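You operate a simulated robot arm through the tools that you are given. There is no shell and no other tool. Be economical: measure what you need, move in short steps, check, and stop when the job is done.

Carry out the task below with a simulated two-armed robot. There is one attempt and no reset: what you move stays moved.

TASK
Fit the missing AUX fuse and run the work lamp from the AUX socket.
Fine: take the fuse with the rating on the empty holder; fuse box shut; fuse and plug in before the main switch goes on; the lamp is left lit.

It is judged by the outcome, as a careful person would: the job done as asked, and still so three seconds after it is handed in. It fails if anything else is knocked over, pushed out of place, dropped, spilled or broken.

THE ROBOT
Two 7-joint arms with fingered hands on one trunk, on a base that drives. Base frame: it is fixed to the floor where the robot stands at the start and does not move with it; the origin is under the middle of the robot, x ahead of it, y to its left, z up; the surface under the hand at the start is at about z = 0.556. Readings come in m, rad, newtons and seconds.
The left shoulder is at the start at [0.06, 0.126, 1.08], the right one opposite. With the tool pointing down near the work surface each hand reaches from about 0.1 to 0.64 m from the robot's upright axis, wherever it stands, measured 20 degrees to its own side. Places, roughly: fuse box lid [0.8, 0, 0.9]; fuse holder [0.7, -0.1, 0.8]; green plug (4x4x7 cm) [0.5, 0, 0.6]; grey plug (4x4x7 cm) [0.5, -0.3, 0.6]; main switch [0.6, -0.3, 0.8]; socket [0.6, -0.1, 0.8]; work lamp [0.4, 0.1, 0.7]; work lamp switch [0.4, 0.1, 0.6]. Payload 2.5 kg a hand.
Tool frame (each hand has its own): the origin (TCP) lies between the finger pads and is the grasp point; the fingertips stand 0.03 m ahead of it; z points along the fingers, y is the line along which they close. Largest opening 0.104 m; the body of the gripper starts 0.035 m behind the TCP. The gripper is a hand of 5 fingers: y runs from the thumb to the fingers, the wrist lies at [-0.015, -0.104, -0.178] in the tool frame, and closing takes about 1.5 s.
Orientation is told as [roll, pitch, yaw] about the base's x, y, z axes, in that order, counted from this pose: with the fingers straight down and the wrist toward the robot, the tool's x, y and z point along [0, 1, 0], [1, 0, 0] and [0, 0, -1] of the base frame.

THE INTERFACE
- The arms move only by the tool servo_tool. It takes "left_commands", "right_commands" or both (then of equal length, played together; a hand with none holds still); each is a list of rows, each a list of 7 numbers: the opening in per cent of the stroke, from 0 (shut) to 100 (fully open), then the shift along the base's x, y, z in units of 25 mm (1.0 is 25 mm), then the turn, a rotation vector about the base's x, y, z in units of 4 degrees (1.0 is 4 degrees). In form: [[hand, tx, ty, tz, wx, wy, wz], ...]. A call has 1 to 10 rows; each row shifts and turns the commanded pose from where the row before left it. A call with a number of a shift or a turn outside -1 to 1 is refused whole. Each row takes 0.2 s and may step no farther than 0.05 m and 0.15 rad from the row before; otherwise, or with a gripper value out of range, the whole call is refused. Where a pose cannot be reached the arm comes as near as it can. A force on the tool above 40 N (or 10 N above the force at the start of the call, whichever is more), or a blocked arm, ends the call early, and 0.2 s more pass. The fingers move at their own pace (about 0.153 m/s each) and stop on an object; they squeeze with about 23 N. The grip force told is the motor's: it shows also when the fingers shut on nothing. Time passes only in rows, and 0.2 s behind the last, so rows that do not move let the fingers close. It gives the time, the measured TCP pose, the force on the tool (base axes), the opening and the grip force at its end, in the units of the frame above (readings bear some noise), with the torque about the TCP (base axes, N m) and any sound that the robot's microphone picked up.
- Cameras (640 x 400 px; columns grow to the right, rows downward): "scene" is now at [0.1282, -0.0097, 1.2947]; the picture's right is [-0.10, -1.00, 0.00], its down [-0.53, 0.05, -0.85] and it looks along [0.84, -0.08, -0.53] (base axes); focal length 214 px, centre (320, 200). "left" rides on the left gripper at [-0.08, -0.078, -0.141] in its tool frame; the picture's right is [-0.78, -0.30, 0.56], its down [0.53, -0.78, 0.33] and it looks along [0.33, 0.56, 0.76] (tool axes); focal length 247 px, centre (320, 200). "right" rides on the right gripper at [0.08, -0.078, -0.141] in its tool frame; the picture's right is [-0.78, 0.30, -0.56], its down [-0.54, -0.78, 0.33] and it looks along [-0.33, 0.56, 0.76] (tool axes); focal length 247 px, centre (320, 200). There is no depth. A picture from a camera that has moved, and an enlarged one, comes with that camera's place and axes in the base frame and with its lens.
- get_image(camera): a new picture of that camera. The clock stands still meanwhile.
- raise_lower(by): slides the trunk up (or, below 0, down) by that many m; the arms and the scene camera ride with it, the base frame stays. It gives what a move gives, with no picture.
- steer(legs): drives the robot by 1 to 6 legs, each [ahead, left, turn to the left] in m, m and rad, along the robot's own axes; the way and the turn of a leg run together, so that a leg with both is an arc; at most 1.5 m and 3.142 rad a leg. The arms and the cameras ride along, it lands a little off, and it stops where it bumps. It gives what a move gives.
- set_grasp(shape, hand): the hand has 5 fingers and takes this shape, open, in about a second: jaw (thumb against the fingers, like two jaws); tri (thumb and two fingers); tip (a fingertip pinch); poke (one finger out to press); point (the index stretched); flat (the hand flat); cup (the hand cupped); fist (a fist). The gripper value then closes the fingers along that shape, each until it touches; the sizes above hold for jaw. It gives what a move gives, with no picture.
- aim_head(pan, tilt): turns the head with the scene camera to pan (to the left, within 1.501 rad either way) and tilt (down, from -0.506 to 1.204), counted from straight ahead of the robot. It gives what a move gives.
- enlarge(camera, box): a new picture of the part [left, top, right, bottom] of that camera's present view, enlarged. The clock stands still meanwhile.
- finish_job(): hands the job in; it is judged then, once.

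Go step by step. Nothing tells you exact positions but the pictures and the camera data: compare them with the known pose of the tool, close in by small moves and look again before you grip or let go. The budget is 120 turns and 100 pictures, counting those below and the enlarged ones. Unless the task says otherwise, let go and move clear before handing in, and close with one line.

The tools are called after "Request:" by a JSON object that holds its "op" and its "data". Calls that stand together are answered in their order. servo_tool: Moves the arms, as the interface text tells. Its arguments: {"type":"object","properties":{"left_commands":{"type":"array"},"right_commands":{"type":"array"}},"required":[]} The other tools are called the same way: raise_lower (by) slides the trunk up or down; set_grasp (shape, hand) gives the hand a shape; steer (legs) drives the base; aim_head (pan, tilt) turns the head that bears the scene camera; get_image (camera) takes a picture; enlarge (camera, box) takes an enlarged picture of a part of a camera's view; finish_job () hands the job in.

At the start:

```text
time: 0.0
left_position: [0.4645, 0.1281, 1.1801]
left_tool_rot: [-0.001, 0.0, 0.001]
left_contact_force: [0.4, 0.3, 0.0]
left_torque: [-0.02, -0.02, -0.04]
left_finger_gap: 0.1037
left_finger_force: 0.0
left_shape: jaw
right_position: [0.4754, -0.2497, 1.1594]
right_tool_rot: [0.001, 0.001, 0.0]
right_contact_force: [0.2, -0.4, 0.5]
right_torque: [-0.02, -0.02, -0.02]
right_finger_gap: 0.1034
right_finger_force: 0.0
right_shape: jaw
trunk travel left (down, up): [-0.475, 0.465]
robot x, y, heading: [0.0014, 0.0019, 0.002]
head pan, tilt: [-0.098, 0.559]
```

scene: 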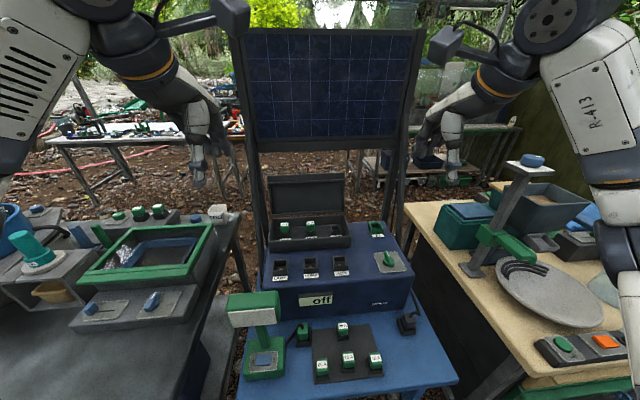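
right: 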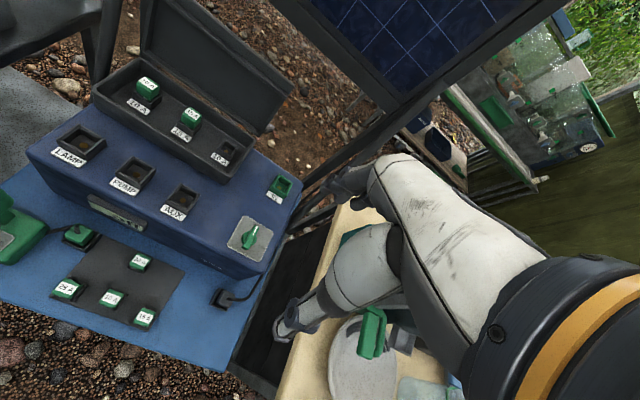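
left: 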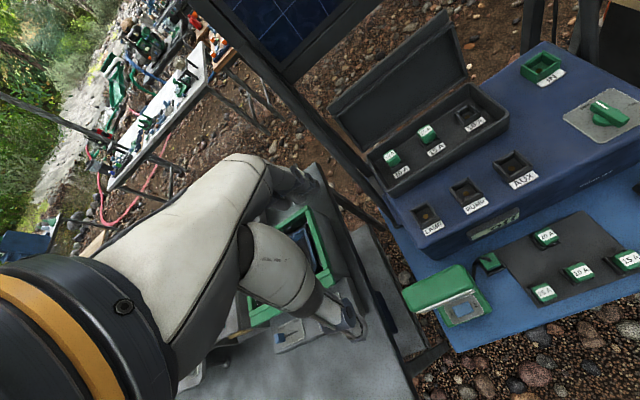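

The panel has an open fuse box with two fuses and one empty holder, with spare fuses on a mat in front. I'll enlarge to read the labels.

Request:
{"op": "enlarge", "data": {"camera": "scene", "box": [250, 170, 430, 285]}}

Request:
{"op": "enlarge", "data": {"camera": "scene", "box": [220, 280, 440, 400]}}

Request:
{"op": "enlarge", "data": {"camera": "left", "box": [360, 70, 640, 310]}}

Request:
{"op": "enlarge", "data": {"camera": "right", "box": [30, 60, 300, 340]}}

```text
3.48 times, centred on (340, 228) of scene
camera zoom: at [0.1282, -0.0097, 1.2947], right [-0.1, -1.0, 0.0], down [-0.53, 0.05, -0.85], along [0.84, -0.08, -0.53], focal length 746 px, centre (250, 104)
```

zoom: 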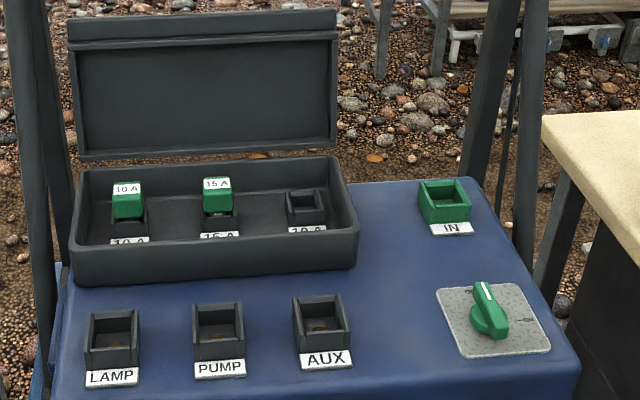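

```text
2.91 times, centred on (330, 340) of scene
camera zoom: at [0.1282, -0.0097, 1.2947], right [-0.1, -1.0, 0.0], down [-0.53, 0.05, -0.85], along [0.84, -0.08, -0.53], focal length 624 px, centre (291, -207)
```

zoom: 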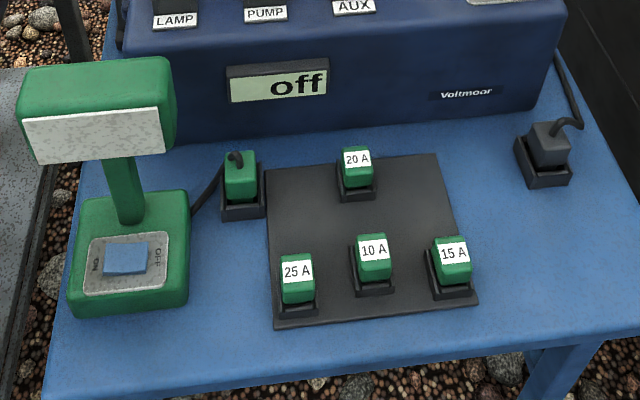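

```text
1.67 times, centred on (500, 190) of left
camera zoom: at [0.3875, 0.0491, 1.3216], right [-0.3, -0.78, -0.56], down [-0.78, 0.53, -0.33], along [0.56, 0.33, -0.76], focal length 412 px, centre (20, 217)
```

zoom: 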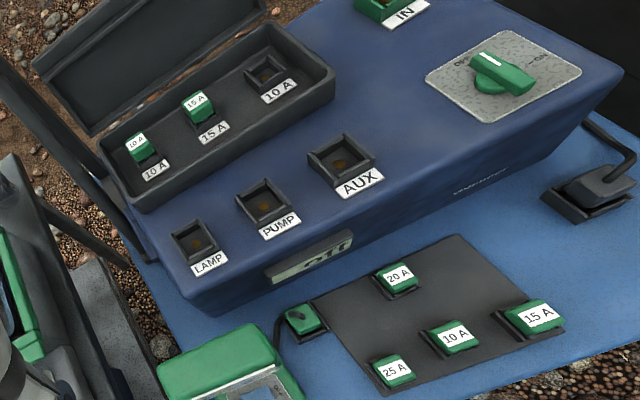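

```text
1.43 times, centred on (165, 200) of right
camera zoom: at [0.3974, -0.17, 1.3003], right [0.3, -0.78, 0.56], down [-0.78, -0.54, -0.33], along [0.56, -0.33, -0.76], focal length 353 px, centre (541, 200)
```

zoom: 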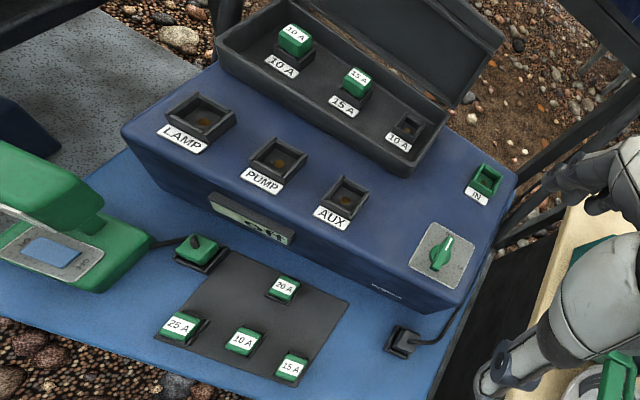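

The empty AUX holder is rated 10 A, so I want the 10 A spare at about [0.396, -0.118, 0.60]. AUX socket is near [0.60, -0.123, 0.75] and the holder near [0.76, -0.135, 0.76]. I'm bringing the right hand above the fuse.

Request:
{"op": "servo_tool", "data": {"right_commands": [[100, -0.32, 0.53, -1, 0, 0, 0], [100, -0.32, 0.53, -1, 0, 0, 0], [100, -0.32, 0.53, -1, 0, 0, 0], [100, -0.32, 0.53, -1, 0, 0, 0], [100, -0.32, 0.53, -1, 0, 0, 0], [100, -0.32, 0.53, -1, 0, 0, 0], [100, -0.32, 0.53, -1, 0, 0, 0], [100, -0.32, 0.53, -1, 0, 0, 0], [100, -0.32, 0.53, -1, 0, 0, 0], [100, -0.32, 0.53, -1, 0, 0, 0]]}}

Request:
{"op": "get_image", "data": {"camera": "right"}}

Request:
{"op": "aim_head", "data": {"pan": -0.15, "tilt": 0.85}}

Request:
{"op": "get_image", "data": {"camera": "scene"}}

```text
time: 2.2
left_position: [0.4649, 0.1282, 1.1815]
left_tool_rot: [-0.001, 0.0, 0.001]
left_contact_force: [-0.6, 0.7, 0.2]
left_torque: [0.0, 0.0, 0.04]
left_finger_gap: 0.1036
left_finger_force: 0.0
left_shape: jaw
right_position: [0.3963, -0.1203, 0.9086]
right_tool_rot: [-0.001, 0.001, -0.001]
right_contact_force: [0.0, 0.4, -0.1]
right_torque: [0.01, 0.02, -0.01]
right_finger_gap: 0.1039
right_finger_force: 0.0
right_shape: jaw
trunk travel left (down, up): [-0.475, 0.465]
robot x, y, heading: [0.0001, -0.0028, 0.002]
head pan, tilt: [-0.098, 0.559]
```

```text
92 pictures are left
camera right: at [0.3185, -0.0397, 1.0489], right [0.3, -0.78, 0.56], down [-0.78, -0.53, -0.33], along [0.56, -0.33, -0.76], focal length 247 px, centre (320, 200)
```

right: 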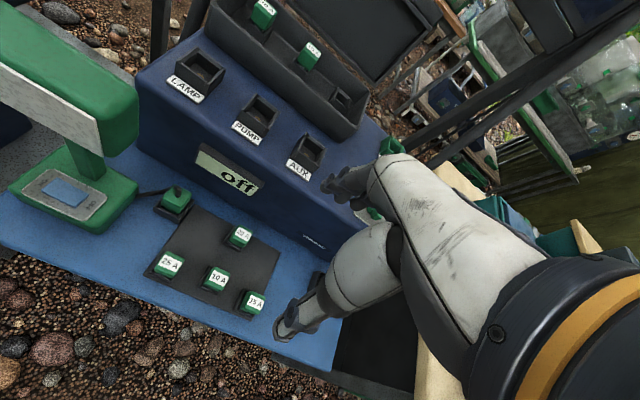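

```text
time: 3.0
left_position: [0.4636, 0.1295, 1.18]
left_tool_rot: [0.0, 0.0, 0.001]
left_contact_force: [-0.3, -1.1, -0.7]
left_torque: [0.01, 0.01, 0.01]
left_finger_gap: 0.1038
left_finger_force: 0.0
left_shape: jaw
right_position: [0.3974, -0.1195, 0.9091]
right_tool_rot: [-0.001, 0.0, 0.002]
right_contact_force: [0.5, 0.0, 0.0]
right_torque: [-0.02, 0.04, 0.01]
right_finger_gap: 0.1039
right_finger_force: 0.1
right_shape: jaw
trunk travel left (down, up): [-0.475, 0.465]
robot x, y, heading: [-0.0002, 0.0027, 0.002]
head pan, tilt: [-0.15, 0.85]
```

```text
91 pictures are left
camera scene: at [0.1163, -0.0127, 1.27], right [-0.15, -0.99, 0.0], down [-0.74, 0.11, -0.66], along [0.65, -0.1, -0.75], focal length 214 px, centre (320, 200)
```

scene: 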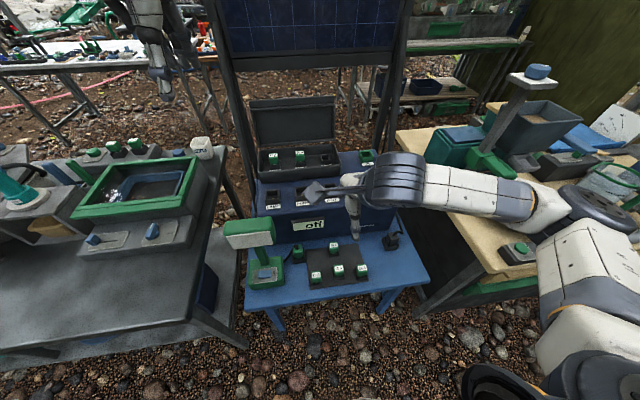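

The hand is above the fuse area. I'll zoom in for the fuse's shape and orientation.

Request:
{"op": "enlarge", "data": {"camera": "right", "box": [120, 180, 300, 330]}}

Request:
{"op": "enlarge", "data": {"camera": "scene", "box": [230, 220, 410, 320]}}

```text
2.67 times, centred on (210, 255) of right
camera zoom: at [0.3187, -0.0399, 1.0491], right [0.3, -0.78, 0.56], down [-0.78, -0.54, -0.33], along [0.56, -0.33, -0.76], focal length 659 px, centre (613, 53)
```

zoom: 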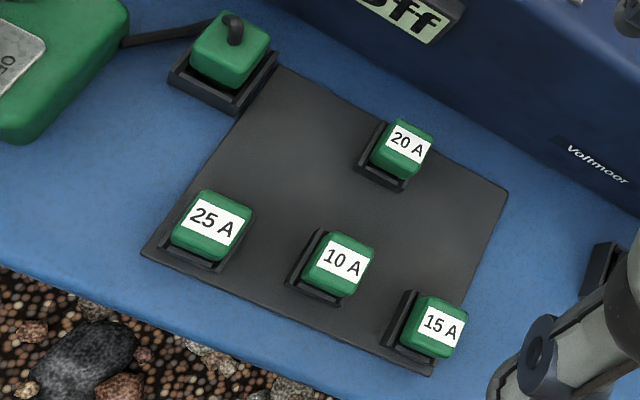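

```text
3.56 times, centred on (320, 270) of scene
camera zoom: at [0.1163, -0.0127, 1.27], right [-0.15, -0.99, 0.0], down [-0.74, 0.11, -0.66], along [0.65, -0.1, -0.75], focal length 763 px, centre (320, -49)
```

zoom: 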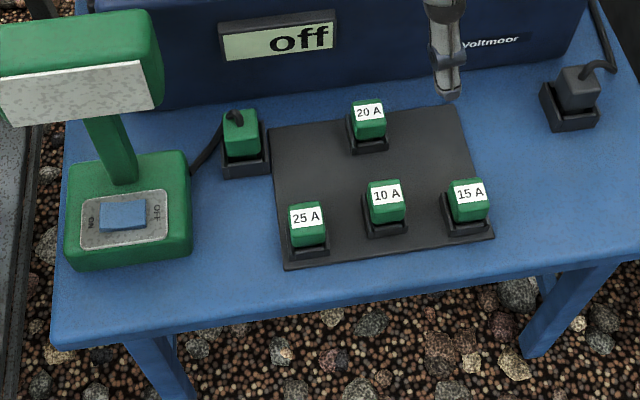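

The 10 A fuse top is at about [0.396, -0.114, 0.605], in line with the axes. I'll narrow the fingers and descend part-way.

Request:
{"op": "servo_tool", "data": {"right_commands": [[60, 0, 0.2, -1, 0, 0, 0], [60, 0, 0, -1, 0, 0, 0], [60, 0, 0, -1, 0, 0, 0], [60, 0, 0, -1, 0, 0, 0], [60, 0, 0, -1, 0, 0, 0], [60, 0, 0, -1, 0, 0, 0], [60, 0, 0, -1, 0, 0, 0], [60, 0, 0, -1, 0, 0, 0], [60, 0, 0, -0.6, 0, 0, 0]]}}

Request:
{"op": "get_image", "data": {"camera": "right"}}

Request:
{"op": "enlarge", "data": {"camera": "scene", "box": [230, 180, 430, 320]}}

```text
time: 5.0
left_position: [0.4639, 0.1281, 1.1803]
left_tool_rot: [0.0, 0.0, 0.0]
left_contact_force: [0.3, 0.2, -1.4]
left_torque: [0.0, -0.02, 0.01]
left_finger_gap: 0.1035
left_finger_force: 0.1
left_shape: jaw
right_position: [0.3966, -0.1103, 0.694]
right_tool_rot: [-0.001, -0.002, -0.002]
right_contact_force: [-1.0, 0.6, 0.3]
right_torque: [0.02, 0.03, 0.02]
right_finger_gap: 0.0628
right_finger_force: 0.1
right_shape: jaw
trunk travel left (down, up): [-0.475, 0.465]
robot x, y, heading: [-0.0031, -0.0001, -0.002]
head pan, tilt: [-0.15, 0.85]
```

```text
88 pictures are left
camera right: at [0.3191, -0.0307, 0.8341], right [0.29, -0.78, 0.56], down [-0.78, -0.53, -0.33], along [0.56, -0.33, -0.76], focal length 247 px, centre (320, 200)
```

right: 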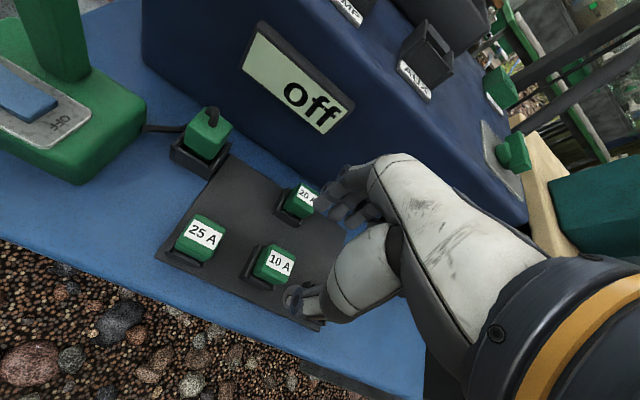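

```text
2.86 times, centred on (330, 250) of scene
camera zoom: at [0.1164, -0.0126, 1.27], right [-0.15, -0.99, 0.0], down [-0.74, 0.11, -0.66], along [0.65, -0.1, -0.75], focal length 613 px, centre (291, 57)
```

zoom: 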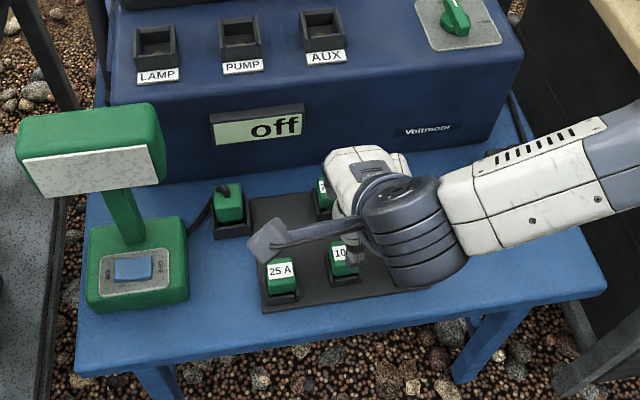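

The fuse top projects to [0.397, -0.113], right under the tool. I'll descend to just above grip height and check.

Request:
{"op": "servo_tool", "data": {"right_commands": [[60, 0, -0.12, -1, 0, 0, 0], [60, 0, 0, -1, 0, 0, 0], [60, 0, 0, -1, 0, 0, 0]]}}

Request:
{"op": "enlarge", "data": {"camera": "right", "box": [160, 120, 420, 340]}}

```text
time: 5.8
left_position: [0.4647, 0.1284, 1.1802]
left_tool_rot: [-0.001, -0.001, 0.0]
left_contact_force: [0.0, -0.1, 0.6]
left_torque: [0.04, -0.05, 0.01]
left_finger_gap: 0.1034
left_finger_force: 0.0
left_shape: jaw
right_position: [0.3983, -0.1128, 0.6692]
right_tool_rot: [-0.006, 0.006, -0.004]
right_contact_force: [0.6, 0.2, 0.3]
right_torque: [-0.01, 0.02, 0.0]
right_finger_gap: 0.0626
right_finger_force: 0.0
right_shape: jaw
right hand out of reach, approached as far as the arm can: row 2, 3
trunk travel left (down, up): [-0.475, 0.465]
robot x, y, heading: [0.0024, -0.0021, -0.003]
head pan, tilt: [-0.15, 0.85]
```

```text
1.82 times, centred on (290, 230) of right
camera zoom: at [0.3216, -0.0315, 0.8087], right [0.3, -0.77, 0.56], down [-0.78, -0.53, -0.33], along [0.55, -0.34, -0.76], focal length 449 px, centre (374, 146)
```

zoom: 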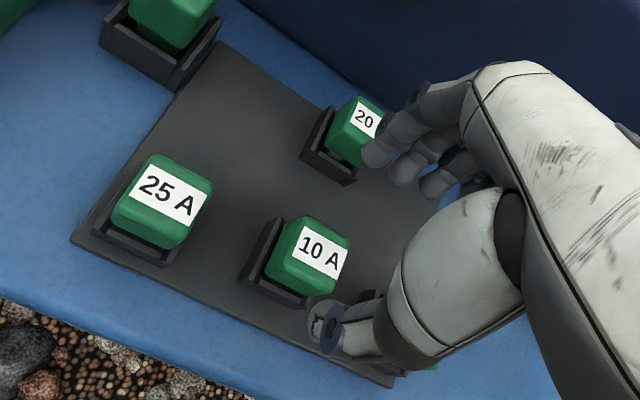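

The arm is at its lower limit here, so I'll lower the trunk by 5 cm.

Request:
{"op": "raise_lower", "data": {"by": -0.04}}

Request:
{"op": "enlarge", "data": {"camera": "right", "box": [160, 120, 420, 340]}}

```text
time: 6.6
left_position: [0.465, 0.1283, 1.1405]
left_tool_rot: [-0.002, -0.001, -0.001]
left_contact_force: [-0.1, -0.1, -1.2]
left_torque: [-0.02, 0.01, -0.01]
left_finger_gap: 0.1035
left_finger_force: 0.0
left_shape: jaw
right_position: [0.3981, -0.1114, 0.6276]
right_tool_rot: [-0.006, 0.006, -0.005]
right_contact_force: [-0.1, 0.5, 0.6]
right_torque: [-0.01, 0.02, 0.02]
right_finger_gap: 0.0626
right_finger_force: 0.1
right_shape: jaw
trunk travel left (down, up): [-0.435, 0.505]
robot x, y, heading: [-0.0036, 0.0002, -0.001]
head pan, tilt: [-0.15, 0.85]
```

```text
1.82 times, centred on (290, 230) of right
camera zoom: at [0.3214, -0.0313, 0.7687], right [0.3, -0.77, 0.56], down [-0.78, -0.53, -0.33], along [0.55, -0.34, -0.76], focal length 449 px, centre (374, 146)
```

zoom: 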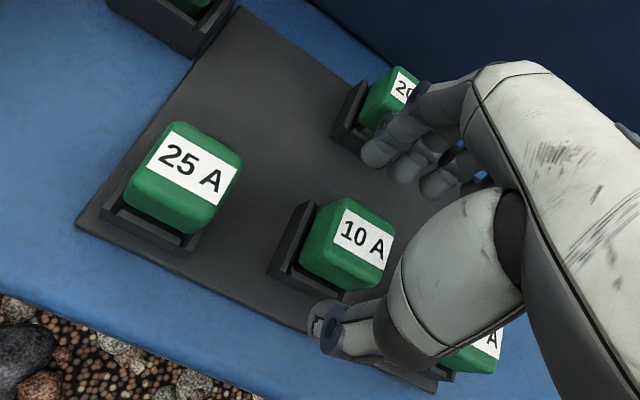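

Fuse centre is at about [0.395, -0.115], in between the fingers. I'm going down another 2 cm and checking.

Request:
{"op": "raise_lower", "data": {"by": -0.05}}

Request:
{"op": "servo_tool", "data": {"right_commands": [[60, -0.08, -0.12, 0.2, 0, 0, 0]]}}

Request:
{"op": "enlarge", "data": {"camera": "right", "box": [200, 120, 460, 340]}}

```text
time: 7.5
left_position: [0.463, 0.1288, 1.0912]
left_tool_rot: [0.001, 0.0, -0.002]
left_contact_force: [0.9, -0.9, -0.1]
left_torque: [-0.01, 0.02, 0.02]
left_finger_gap: 0.1035
left_finger_force: 0.1
left_shape: jaw
right_position: [0.4049, -0.1093, 0.5861]
right_tool_rot: [-0.003, -0.018, -0.006]
right_contact_force: [-5.1, -2.5, 17.0]
right_torque: [0.03, -0.45, -0.04]
right_finger_gap: 0.0611
right_finger_force: 0.0
right_shape: jaw
trunk travel left (down, up): [-0.385, 0.555]
robot x, y, heading: [-0.0007, 0.0007, 0.002]
head pan, tilt: [-0.15, 0.85]
stopped: the force on the tool passed its limit at 44 N (the readings are from after the stop); the commanded pose is now the measured one
```

```text
time: 7.9
left_position: [0.4642, 0.1296, 1.0902]
left_tool_rot: [0.001, -0.001, 0.0]
left_contact_force: [0.4, -0.2, 0.9]
left_torque: [-0.01, 0.02, -0.02]
left_finger_gap: 0.1036
left_finger_force: 0.0
left_shape: jaw
right_position: [0.3993, -0.1133, 0.5876]
right_tool_rot: [-0.008, -0.009, -0.003]
right_contact_force: [-0.2, 0.2, 0.0]
right_torque: [0.01, 0.0, -0.02]
right_finger_gap: 0.0627
right_finger_force: 0.0
right_shape: jaw
trunk travel left (down, up): [-0.385, 0.555]
robot x, y, heading: [0.0001, -0.0008, 0.001]
head pan, tilt: [-0.15, 0.85]
```

```text
1.82 times, centred on (330, 230) of right
camera zoom: at [0.3222, -0.0334, 0.7274], right [0.29, -0.77, 0.56], down [-0.78, -0.53, -0.34], along [0.56, -0.34, -0.75], focal length 449 px, centre (302, 146)
```

zoom: 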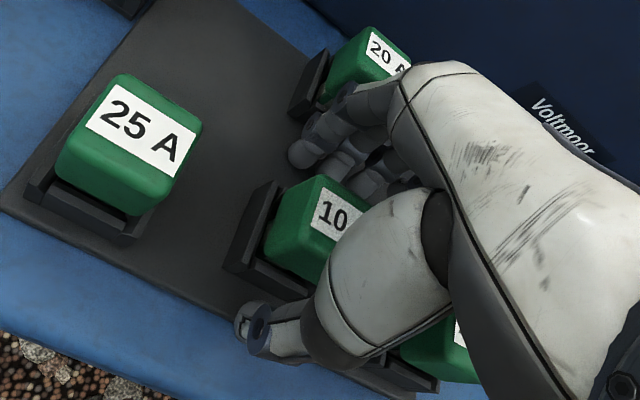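

I overshot to touch the mat lightly, though nothing seems shifted. I'll rise 2 cm and then close on the fuse.

Request:
{"op": "servo_tool", "data": {"right_commands": [[60, -0.1, -0.05, 0.75, 0, 0, 0], [40, 0, 0, 0, 0, 0, 0], [20, 0, 0, 0, 0, 0, 0], [0, 0, 0, 0, 0, 0, 0], [0, 0, 0, 0, 0, 0, 0], [0, 0, 0, 0, 0, 0, 0], [0, 0, 0, 0, 0, 0, 0]]}}

Request:
{"op": "enlarge", "data": {"camera": "right", "box": [200, 120, 460, 340]}}

```text
time: 9.5
left_position: [0.4647, 0.1298, 1.0909]
left_tool_rot: [0.001, -0.002, 0.0]
left_contact_force: [-0.3, -0.8, 0.7]
left_torque: [0.01, -0.03, -0.04]
left_finger_gap: 0.1036
left_finger_force: 0.1
left_shape: jaw
right_position: [0.3986, -0.1142, 0.6068]
right_tool_rot: [-0.002, -0.013, -0.006]
right_contact_force: [-2.7, -0.5, -0.5]
right_torque: [0.0, 0.13, -0.01]
right_finger_gap: 0.0268
right_finger_force: 22.9
right_shape: jaw
trunk travel left (down, up): [-0.385, 0.555]
robot x, y, heading: [-0.0007, 0.0026, 0.003]
head pan, tilt: [-0.15, 0.85]
```

```text
1.82 times, centred on (330, 230) of right
camera zoom: at [0.3196, -0.0351, 0.7462], right [0.29, -0.78, 0.56], down [-0.77, -0.53, -0.34], along [0.56, -0.34, -0.75], focal length 449 px, centre (302, 146)
```

zoom: 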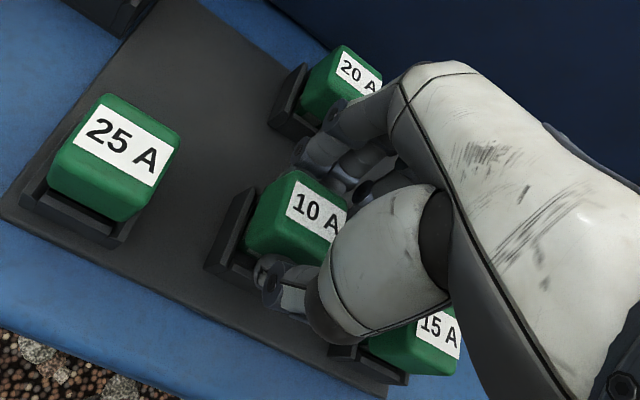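

The fuse is gripped (27 mm across). I'll lift it straight up and check.

Request:
{"op": "servo_tool", "data": {"right_commands": [[0, 0, 0, 0.5, 0, 0, 0], [0, 0, 0, 0.5, 0, 0, 0], [0, 0, 0, 1, 0, 0, 0], [0, 0, 0, 1, 0, 0, 0], [0, 0, 0, 1, 0, 0, 0], [0, 0, 0, 1, 0, 0, 0]]}}

Request:
{"op": "get_image", "data": {"camera": "right"}}

Request:
{"op": "enlarge", "data": {"camera": "scene", "box": [230, 140, 430, 320]}}

```text
time: 10.9
left_position: [0.4642, 0.1284, 1.0911]
left_tool_rot: [0.0, -0.001, -0.001]
left_contact_force: [0.8, 0.2, -0.6]
left_torque: [-0.03, -0.03, -0.01]
left_finger_gap: 0.1035
left_finger_force: 0.1
left_shape: jaw
right_position: [0.3968, -0.1163, 0.7323]
right_tool_rot: [-0.002, -0.013, -0.004]
right_contact_force: [0.4, 0.2, 0.1]
right_torque: [0.01, -0.01, -0.03]
right_finger_gap: 0.0264
right_finger_force: 23.2
right_shape: jaw
trunk travel left (down, up): [-0.385, 0.555]
robot x, y, heading: [-0.0005, 0.0, -0.0]
head pan, tilt: [-0.15, 0.85]
```

```text
82 pictures are left
camera right: at [0.3176, -0.0359, 0.8718], right [0.29, -0.78, 0.56], down [-0.77, -0.53, -0.34], along [0.56, -0.34, -0.75], focal length 247 px, centre (320, 200)
```

right: 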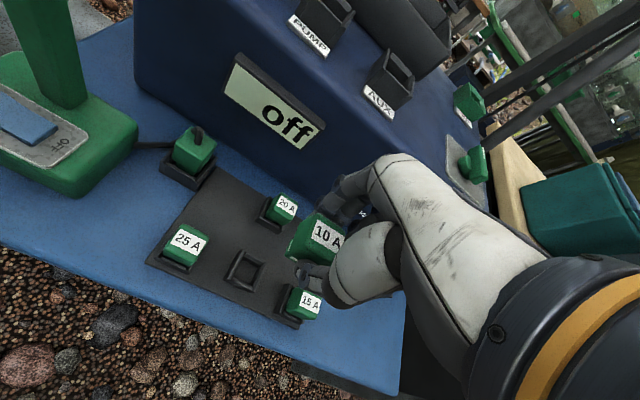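

```text
2.22 times, centred on (330, 230) of scene
camera zoom: at [0.1162, -0.0128, 1.1804], right [-0.15, -0.99, 0.0], down [-0.74, 0.11, -0.66], along [0.65, -0.1, -0.75], focal length 477 px, centre (298, 133)
```

zoom: 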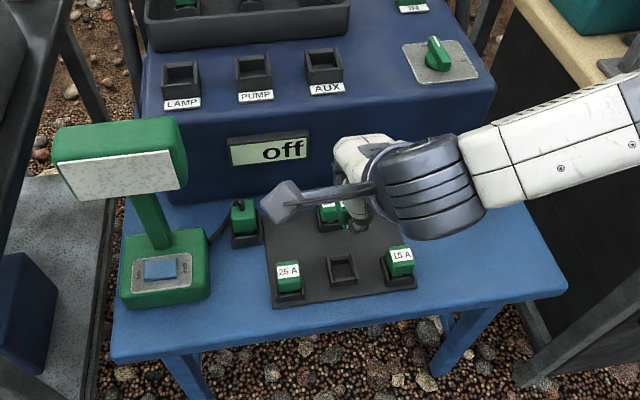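

The fuse is up cleanly. I'll raise the trunk and look down to see how much room there is between my base and the table.

Request:
{"op": "raise_lower", "data": {"by": 0.15}}

Request:
{"op": "aim_head", "data": {"pan": 0, "tilt": 1.2}}

Request:
{"op": "get_image", "data": {"camera": "scene"}}

Request:
{"op": "get_image", "data": {"camera": "right"}}

```text
time: 12.6
left_position: [0.4641, 0.1284, 1.2418]
left_tool_rot: [-0.002, 0.0, 0.0]
left_contact_force: [-0.9, -0.1, 0.5]
left_torque: [-0.02, 0.02, 0.02]
left_finger_gap: 0.1036
left_finger_force: 0.0
left_shape: jaw
right_position: [0.3969, -0.1151, 0.882]
right_tool_rot: [-0.004, -0.013, -0.004]
right_contact_force: [0.0, -0.5, -0.8]
right_torque: [0.01, -0.01, 0.02]
right_finger_gap: 0.0265
right_finger_force: 23.1
right_shape: jaw
trunk travel left (down, up): [-0.535, 0.405]
robot x, y, heading: [0.0029, 0.0002, -0.002]
head pan, tilt: [-0.15, 0.85]
```

```text
time: 13.5
left_position: [0.4649, 0.1288, 1.2416]
left_tool_rot: [0.0, 0.0, 0.0]
left_contact_force: [-0.3, 0.6, 0.2]
left_torque: [-0.01, -0.02, 0.04]
left_finger_gap: 0.1037
left_finger_force: 0.1
left_shape: jaw
right_position: [0.3963, -0.1162, 0.8829]
right_tool_rot: [-0.004, -0.014, -0.006]
right_contact_force: [-0.3, 0.6, 0.4]
right_torque: [0.01, 0.0, 0.0]
right_finger_gap: 0.0268
right_finger_force: 23.0
right_shape: jaw
trunk travel left (down, up): [-0.535, 0.405]
robot x, y, heading: [-0.0029, 0.0014, 0.001]
head pan, tilt: [0.0, 1.201]
```

```text
80 pictures are left
camera scene: at [0.0949, -0.0011, 1.3067], right [0.0, -1.0, 0.0], down [-0.93, 0.0, -0.36], along [0.36, 0.0, -0.93], focal length 214 px, centre (320, 200)
```

scene: 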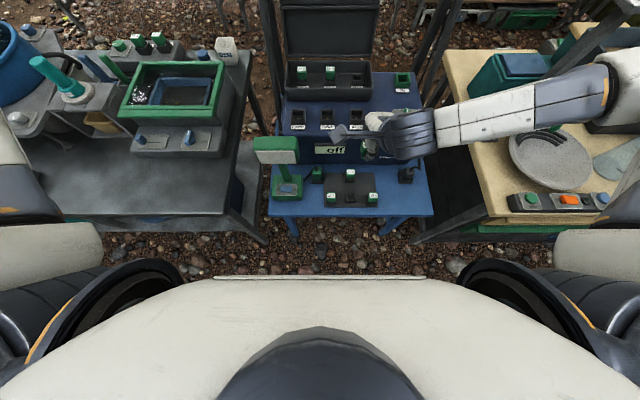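

```text
79 pictures are left
camera right: at [0.3179, -0.0359, 1.0216], right [0.28, -0.78, 0.56], down [-0.77, -0.53, -0.34], along [0.56, -0.34, -0.75], focal length 247 px, centre (320, 200)
```

right: 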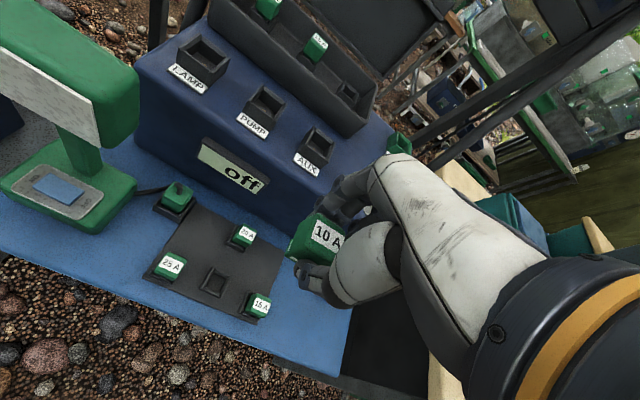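

There is about 15 cm free between me and the table. I'll drive ahead 10 cm so the fuse holder lies well within reach.

Request:
{"op": "steer", "data": {"legs": [[0.1, 0, 0]]}}

Request:
{"op": "aim_head", "data": {"pan": -0.1, "tilt": 0.75}}

Request:
{"op": "enlarge", "data": {"camera": "scene", "box": [240, 60, 440, 220]}}

Request:
{"op": "enlarge", "data": {"camera": "left", "box": [320, 40, 640, 340]}}

Request:
{"op": "enlarge", "data": {"camera": "right", "box": [120, 0, 460, 220]}}

```text
time: 14.6
left_position: [0.5695, 0.1265, 1.2414]
left_tool_rot: [0.001, 0.003, 0.0]
left_contact_force: [0.6, 0.1, -0.1]
left_torque: [0.02, 0.01, 0.0]
left_finger_gap: 0.1039
left_finger_force: 0.0
left_shape: jaw
right_position: [0.5015, -0.1172, 0.882]
right_tool_rot: [-0.004, -0.015, -0.006]
right_contact_force: [0.3, 0.6, -0.8]
right_torque: [0.0, 0.01, 0.01]
right_finger_gap: 0.0264
right_finger_force: 23.6
right_shape: jaw
trunk travel left (down, up): [-0.535, 0.405]
robot x, y, heading: [0.0988, -0.0033, -0.004]
head pan, tilt: [0.0, 1.201]
```

```text
time: 15.5
left_position: [0.5696, 0.1281, 1.2406]
left_tool_rot: [0.001, 0.0, -0.002]
left_contact_force: [-0.1, 0.2, -1.2]
left_torque: [0.0, 0.0, -0.01]
left_finger_gap: 0.1036
left_finger_force: 0.0
left_shape: jaw
right_position: [0.5021, -0.1169, 0.8834]
right_tool_rot: [-0.003, -0.013, -0.007]
right_contact_force: [-0.4, -0.6, -1.1]
right_torque: [0.01, 0.01, 0.01]
right_finger_gap: 0.0267
right_finger_force: 23.1
right_shape: jaw
trunk travel left (down, up): [-0.535, 0.405]
robot x, y, heading: [0.1049, -0.0021, 0.001]
head pan, tilt: [-0.099, 0.75]
```

```text
2.50 times, centred on (340, 140) of scene
camera zoom: at [0.2261, -0.0096, 1.3384], right [-0.1, -0.99, 0.0], down [-0.68, 0.07, -0.73], along [0.73, -0.07, -0.68], focal length 536 px, centre (270, 350)
```

zoom: 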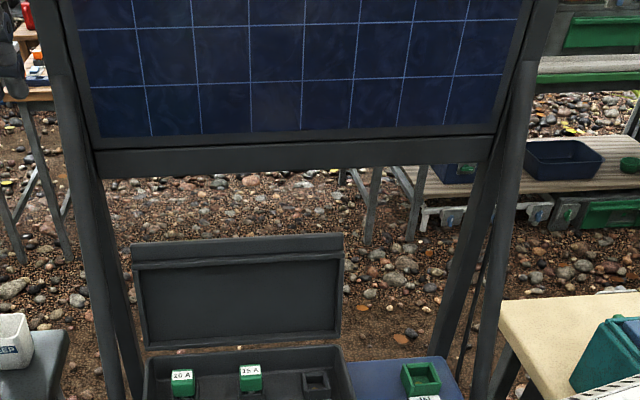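

```text
1.33 times, centred on (480, 190) of left
camera zoom: at [0.4923, 0.0482, 1.3821], right [-0.3, -0.78, -0.56], down [-0.78, 0.54, -0.33], along [0.56, 0.33, -0.76], focal length 329 px, centre (107, 213)
```

zoom: 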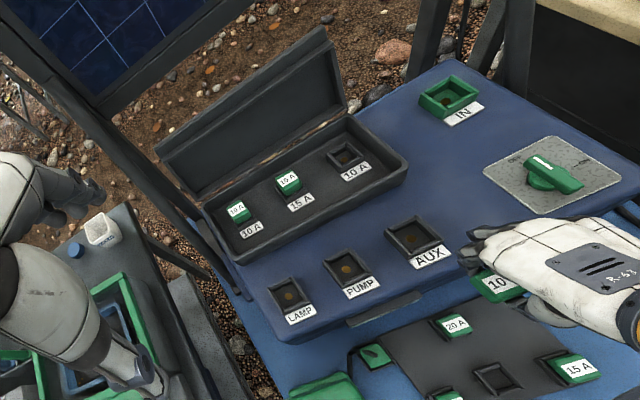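

```text
1.82 times, centred on (290, 110) of right
camera zoom: at [0.4226, -0.0365, 1.0216], right [0.28, -0.78, 0.56], down [-0.78, -0.53, -0.34], along [0.56, -0.34, -0.75], focal length 449 px, centre (374, 364)
```

zoom: 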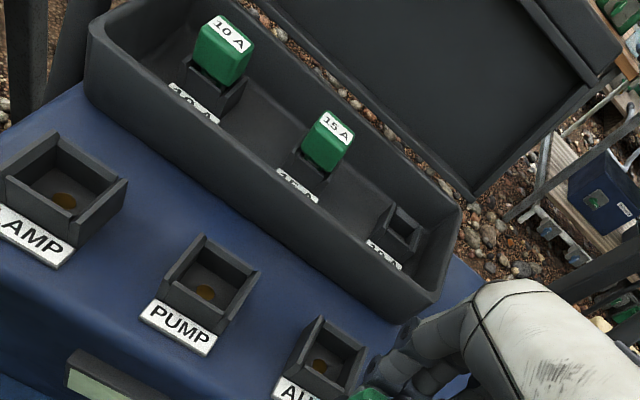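

Holder opening works out at about [0.761, -0.133, 0.768]; the lid leans back beyond x = 0.83. I'm moving the fuse over most of the way.

Request:
{"op": "servo_tool", "data": {"right_commands": [[0, 1, -0.1, 0, 0, 0, 0], [0, 1, -0.1, 0, 0, 0, 0], [0, 1, -0.1, 0, 0, 0, 0], [0, 1, -0.1, 0, 0, 0, 0], [0, 1, -0.1, 0, 0, 0, 0], [0, 1, -0.1, 0, 0, 0, 0], [0, 1, -0.05, 0, 0, 0, 0], [0, 1, 0, 0, 0, 0, 0], [0, 0.6, 0, 0, 0, 0, 0]]}}

Request:
{"op": "get_image", "data": {"camera": "left"}}

Request:
{"op": "get_image", "data": {"camera": "right"}}

Request:
{"op": "get_image", "data": {"camera": "scene"}}

```text
time: 17.5
left_position: [0.5703, 0.1284, 1.2401]
left_tool_rot: [0.0, -0.001, -0.002]
left_contact_force: [0.1, -0.3, 0.7]
left_torque: [-0.02, 0.03, -0.02]
left_finger_gap: 0.1037
left_finger_force: 0.1
left_shape: jaw
right_position: [0.715, -0.1364, 0.8848]
right_tool_rot: [-0.004, -0.014, -0.005]
right_contact_force: [0.1, -0.3, -0.8]
right_torque: [0.01, 0.01, 0.0]
right_finger_gap: 0.0267
right_finger_force: 23.5
right_shape: jaw
trunk travel left (down, up): [-0.535, 0.405]
robot x, y, heading: [0.1031, -0.0019, 0.001]
head pan, tilt: [-0.099, 0.75]
```

```text
75 pictures are left
camera left: at [0.4924, 0.0483, 1.3821], right [-0.3, -0.78, -0.56], down [-0.78, 0.54, -0.33], along [0.56, 0.33, -0.76], focal length 247 px, centre (320, 200)
```

left: 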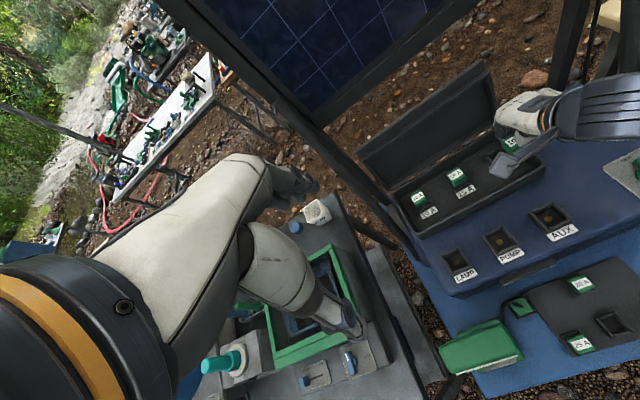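

```text
74 pictures are left
camera right: at [0.6366, -0.0547, 1.0236], right [0.28, -0.78, 0.56], down [-0.78, -0.53, -0.34], along [0.56, -0.34, -0.75], focal length 247 px, centre (320, 200)
```

right: 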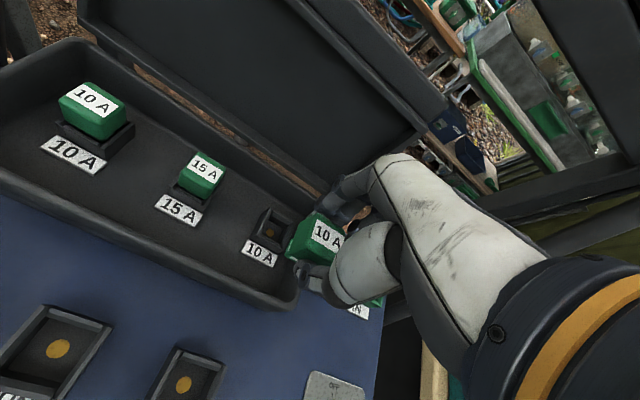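

```text
73 pictures are left
camera scene: at [0.2263, -0.0096, 1.3384], right [-0.1, -0.99, 0.0], down [-0.68, 0.07, -0.73], along [0.73, -0.07, -0.68], focal length 214 px, centre (320, 200)
```

scene: 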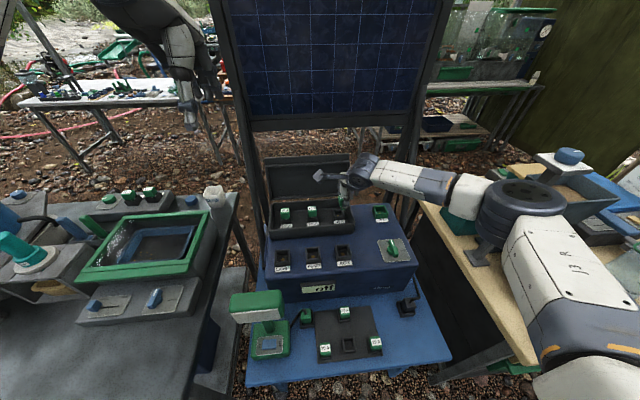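

The holder shows at about [0.758, -0.128]. I'm moving above it and a bit lower.

Request:
{"op": "servo_tool", "data": {"right_commands": [[0, 0.9, 0.12, 0, 0, 0, 0], [0, 0.8, 0.12, 0, 0, 0, 0], [0, 0, 0, -0.6, 0, 0, 0], [0, 0, 0, -0.6, 0, 0, 0]]}}

Request:
{"op": "enlarge", "data": {"camera": "right", "box": [180, 140, 400, 300]}}

Request:
{"op": "enlarge", "data": {"camera": "left", "box": [420, 60, 600, 240]}}

Request:
{"op": "enlarge", "data": {"camera": "scene", "box": [260, 140, 400, 260]}}

```text
time: 18.5
left_position: [0.5683, 0.1279, 1.2419]
left_tool_rot: [0.002, 0.0, 0.0]
left_contact_force: [0.1, -0.9, 0.2]
left_torque: [-0.02, 0.02, -0.01]
left_finger_gap: 0.1036
left_finger_force: 0.0
left_shape: jaw
right_position: [0.7597, -0.1283, 0.8524]
right_tool_rot: [0.0, -0.014, -0.008]
right_contact_force: [0.3, -0.6, -0.2]
right_torque: [0.01, 0.0, -0.05]
right_finger_gap: 0.0269
right_finger_force: 22.8
right_shape: jaw
trunk travel left (down, up): [-0.535, 0.405]
robot x, y, heading: [0.1044, -0.0014, -0.002]
head pan, tilt: [-0.099, 0.75]
```

```text
2.50 times, centred on (290, 220) of right
camera zoom: at [0.6799, -0.0482, 0.9918], right [0.28, -0.78, 0.56], down [-0.78, -0.53, -0.34], along [0.56, -0.34, -0.75], focal length 617 px, centre (395, 150)
```

zoom: 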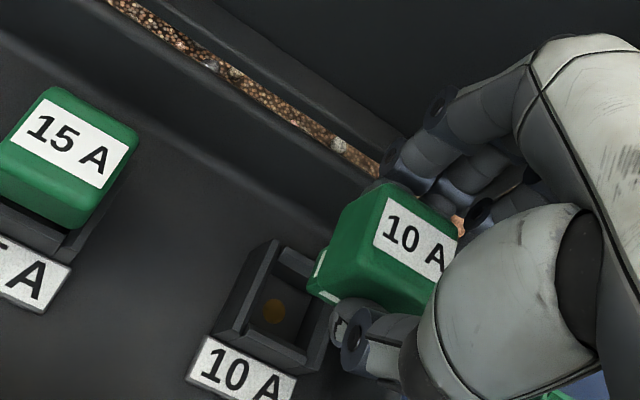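

```text
2.22 times, centred on (510, 150) of left
camera zoom: at [0.4924, 0.0482, 1.3821], right [-0.3, -0.78, -0.56], down [-0.78, 0.54, -0.33], along [0.56, 0.33, -0.76], focal length 549 px, centre (-102, 311)
```

zoom: 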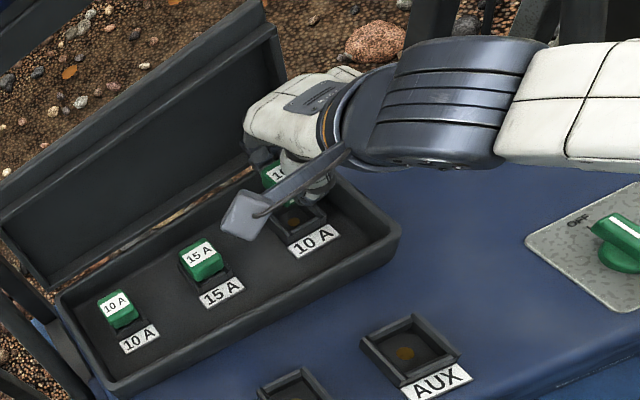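

```text
3.33 times, centred on (330, 200) of scene
camera zoom: at [0.2263, -0.0096, 1.3384], right [-0.1, -0.99, 0.0], down [-0.68, 0.07, -0.73], along [0.73, -0.07, -0.68], focal length 715 px, centre (287, 200)
```

zoom: 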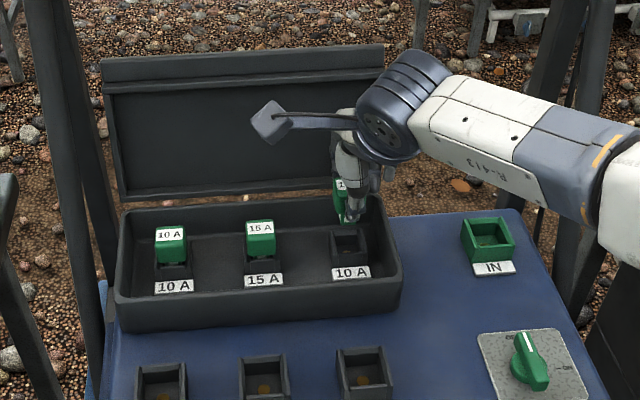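

The fuse sits squarely over the holder within a few millimetres. I'll lower another 2.5 cm and measure again.

Request:
{"op": "servo_tool", "data": {"right_commands": [[0, 0, 0, -0.6, 0, 0, 0], [0, 0, 0, -0.4, 0, 0, 0]]}}

Request:
{"op": "enlarge", "data": {"camera": "right", "box": [220, 160, 400, 290]}}

Request:
{"op": "enlarge", "data": {"camera": "scene", "box": [300, 170, 370, 230]}}

```text
time: 19.1
left_position: [0.5694, 0.1283, 1.241]
left_tool_rot: [0.001, -0.001, -0.001]
left_contact_force: [-0.3, -1.1, 0.5]
left_torque: [0.01, 0.03, 0.01]
left_finger_gap: 0.1038
left_finger_force: 0.0
left_shape: jaw
right_position: [0.7588, -0.1296, 0.8277]
right_tool_rot: [-0.004, -0.013, -0.007]
right_contact_force: [0.3, 0.1, -0.3]
right_torque: [-0.01, 0.0, 0.02]
right_finger_gap: 0.0265
right_finger_force: 22.8
right_shape: jaw
trunk travel left (down, up): [-0.535, 0.405]
robot x, y, heading: [0.1017, 0.0014, -0.001]
head pan, tilt: [-0.099, 0.75]
```

```text
3.08 times, centred on (310, 225) of right
camera zoom: at [0.6795, -0.048, 0.9665], right [0.28, -0.78, 0.56], down [-0.78, -0.53, -0.34], along [0.56, -0.34, -0.75], focal length 760 px, centre (351, 123)
```

zoom: 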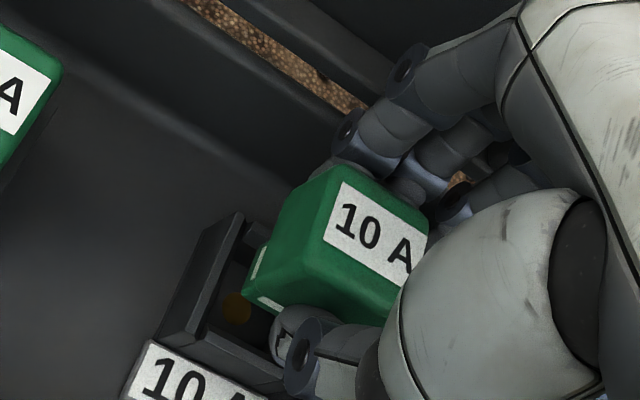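

```text
6.67 times, centred on (335, 200) of scene
camera zoom: at [0.2262, -0.0096, 1.3384], right [-0.1, -0.99, 0.0], down [-0.68, 0.07, -0.73], along [0.73, -0.07, -0.68], focal length 1430 px, centre (220, 200)
```

zoom: 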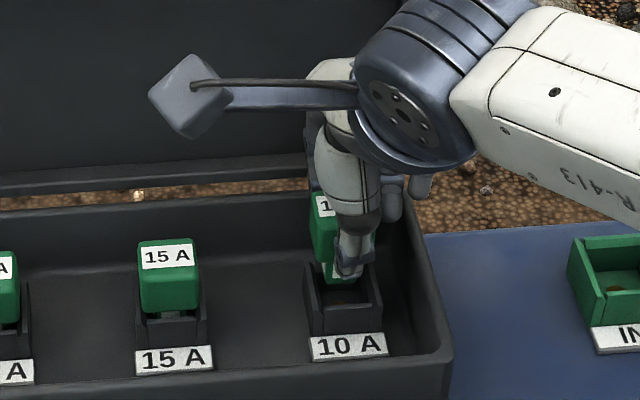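

Scene and hand views agree that I should shift about 2–3 mm to the right. I'll lower gently towards seating.

Request:
{"op": "servo_tool", "data": {"right_commands": [[0, 0.06, -0.1, 0, 0, 0, 0], [0, 0, 0, -0.3, 0, 0, 0], [0, 0, 0, -0.3, 0, 0, 0]]}}

Request:
{"op": "enlarge", "data": {"camera": "right", "box": [220, 160, 400, 290]}}

Request:
{"op": "enlarge", "data": {"camera": "scene", "box": [310, 180, 360, 224]}}

```text
time: 19.9
left_position: [0.5689, 0.128, 1.2413]
left_tool_rot: [0.001, 0.002, -0.001]
left_contact_force: [-0.2, 0.1, 0.0]
left_torque: [-0.01, 0.02, -0.06]
left_finger_gap: 0.1039
left_finger_force: 0.0
left_shape: jaw
right_position: [0.7594, -0.131, 0.8125]
right_tool_rot: [-0.003, -0.014, -0.007]
right_contact_force: [-0.7, -0.6, 0.3]
right_torque: [0.02, 0.05, -0.01]
right_finger_gap: 0.0266
right_finger_force: 22.6
right_shape: jaw
trunk travel left (down, up): [-0.535, 0.405]
robot x, y, heading: [0.1041, -0.0013, -0.004]
head pan, tilt: [-0.099, 0.75]
```

```text
3.08 times, centred on (310, 225) of right
camera zoom: at [0.6812, -0.0507, 0.9512], right [0.28, -0.78, 0.56], down [-0.78, -0.53, -0.34], along [0.56, -0.34, -0.75], focal length 760 px, centre (351, 123)
```

zoom: 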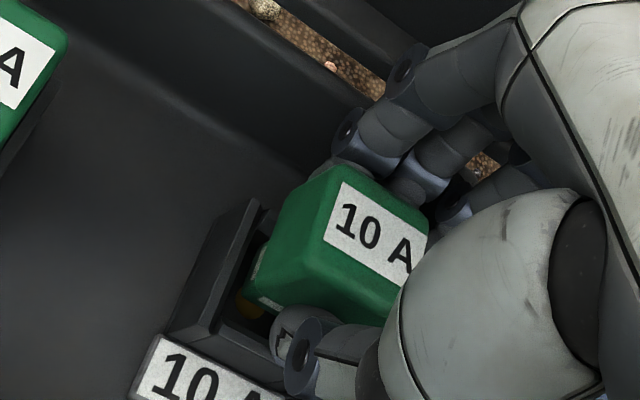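

```text
9.09 times, centred on (335, 202) of scene
camera zoom: at [0.2262, -0.0096, 1.3384], right [-0.1, -0.99, 0.0], down [-0.68, 0.07, -0.73], along [0.73, -0.07, -0.68], focal length 1950 px, centre (184, 182)
```

zoom: 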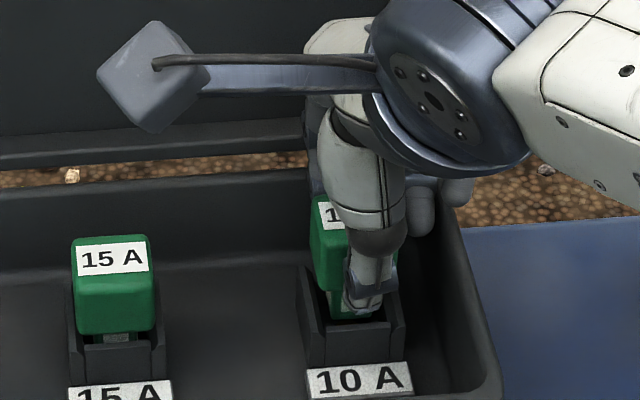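

Lateral alignment looks right; the fuse blade is entering above the holder. Continuing down gently.

Request:
{"op": "servo_tool", "data": {"right_commands": [[0, 0, 0, -0.2, 0, 0, 0], [0, 0, 0, -0.2, 0, 0, 0], [0, 0, 0, -0.2, 0, 0, 0]]}}

Request:
{"op": "enlarge", "data": {"camera": "right", "box": [220, 160, 400, 290]}}

Request:
{"op": "enlarge", "data": {"camera": "scene", "box": [310, 180, 360, 224]}}

```text
time: 20.7
left_position: [0.5653, 0.1281, 1.2438]
left_tool_rot: [0.0, -0.004, -0.002]
left_contact_force: [-0.2, -0.3, -0.1]
left_torque: [0.0, -0.01, -0.02]
left_finger_gap: 0.1038
left_finger_force: 0.1
left_shape: jaw
right_position: [0.761, -0.1297, 0.8057]
right_tool_rot: [-0.003, -0.03, -0.006]
right_contact_force: [-9.9, -1.9, 31.6]
right_torque: [-1.28, -0.31, 0.03]
right_finger_gap: 0.0263
right_finger_force: 23.1
right_shape: jaw
trunk travel left (down, up): [-0.535, 0.405]
robot x, y, heading: [0.1057, -0.0004, -0.003]
head pan, tilt: [-0.099, 0.75]
```

```text
3.08 times, centred on (310, 225) of right
camera zoom: at [0.68, -0.0495, 0.9441], right [0.28, -0.78, 0.57], down [-0.77, -0.53, -0.35], along [0.58, -0.34, -0.74], focal length 760 px, centre (351, 123)
```

zoom: 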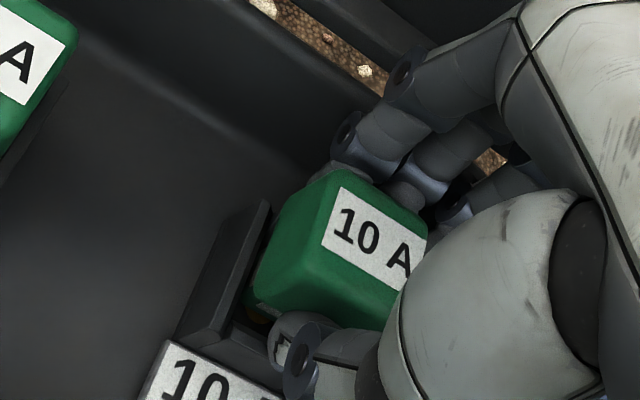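

```text
9.09 times, centred on (335, 202) of scene
camera zoom: at [0.2216, -0.0089, 1.3395], right [-0.1, -0.99, 0.0], down [-0.68, 0.07, -0.73], along [0.73, -0.07, -0.68], focal length 1950 px, centre (184, 182)
```

zoom: 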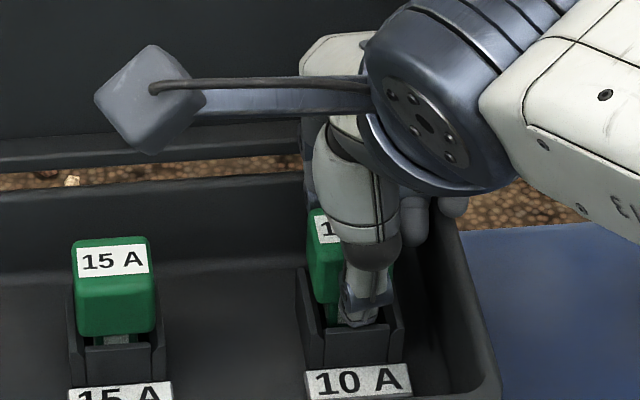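

The reaction force sits about 4 cm to the right of the tool: my little finger is resting on the tray's right wall, not the fuse. I'll back off 5 mm and try the "tri" shape on the empty left hand to see whether the outer fingers fold away.

Request:
{"op": "servo_tool", "data": {"right_commands": [[0, 0, 0, 0.25, 0, 0, 0]]}}

Request:
{"op": "set_grasp", "data": {"hand": "left", "shape": "tri"}}

Request:
{"op": "get_image", "data": {"camera": "left"}}

Request:
{"op": "enlarge", "data": {"camera": "scene", "box": [310, 180, 360, 224]}}

```text
time: 21.1
left_position: [0.5672, 0.1296, 1.2414]
left_tool_rot: [0.0, -0.002, -0.001]
left_contact_force: [-0.4, -0.1, -0.2]
left_torque: [0.0, 0.05, -0.04]
left_finger_gap: 0.1038
left_finger_force: 0.0
left_shape: jaw
right_position: [0.7601, -0.1296, 0.8066]
right_tool_rot: [-0.002, -0.019, -0.007]
right_contact_force: [1.4, -0.7, 15.4]
right_torque: [-0.74, -0.32, 0.0]
right_finger_gap: 0.0264
right_finger_force: 22.9
right_shape: jaw
trunk travel left (down, up): [-0.535, 0.405]
robot x, y, heading: [0.1058, -0.0027, 0.002]
head pan, tilt: [-0.099, 0.75]
```

```text
time: 22.0
left_position: [0.5671, 0.1281, 1.2417]
left_tool_rot: [0.001, -0.002, -0.001]
left_contact_force: [0.3, -0.2, 0.2]
left_torque: [-0.02, 0.02, -0.02]
left_finger_gap: 0.1036
left_finger_force: 0.0
left_shape: tri
right_position: [0.7598, -0.1303, 0.8057]
right_tool_rot: [-0.004, -0.018, -0.006]
right_contact_force: [1.2, -0.6, 15.3]
right_torque: [-0.72, -0.3, 0.03]
right_finger_gap: 0.0266
right_finger_force: 22.7
right_shape: jaw
trunk travel left (down, up): [-0.535, 0.405]
robot x, y, heading: [0.1009, 0.0021, 0.002]
head pan, tilt: [-0.099, 0.75]
```

```text
63 pictures are left
camera left: at [0.4904, 0.0487, 1.3828], right [-0.3, -0.78, -0.56], down [-0.78, 0.54, -0.33], along [0.56, 0.33, -0.76], focal length 247 px, centre (320, 200)
```

left: 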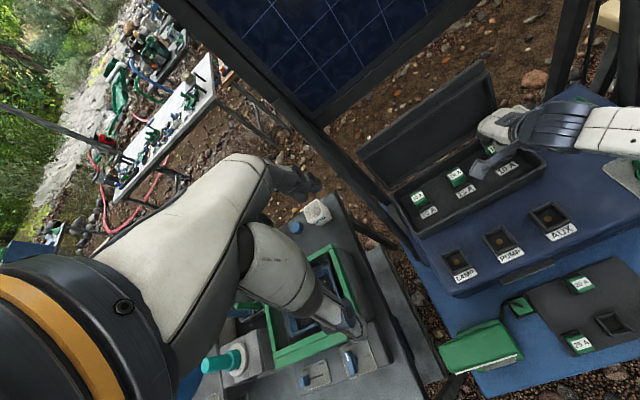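

```text
9.09 times, centred on (335, 202) of scene
camera zoom: at [0.2244, -0.0092, 1.3387], right [-0.1, -0.99, 0.0], down [-0.68, 0.07, -0.73], along [0.73, -0.07, -0.68], focal length 1950 px, centre (184, 182)
```

zoom: 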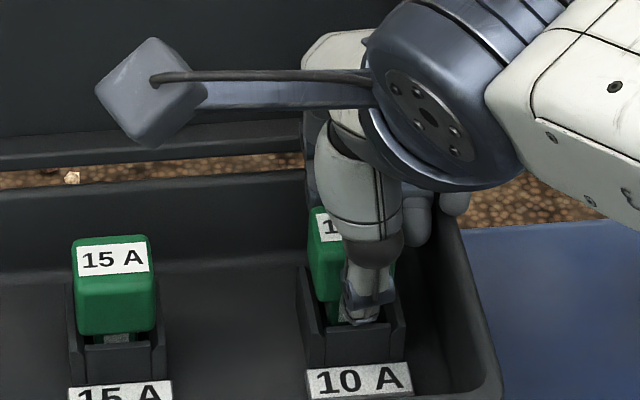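

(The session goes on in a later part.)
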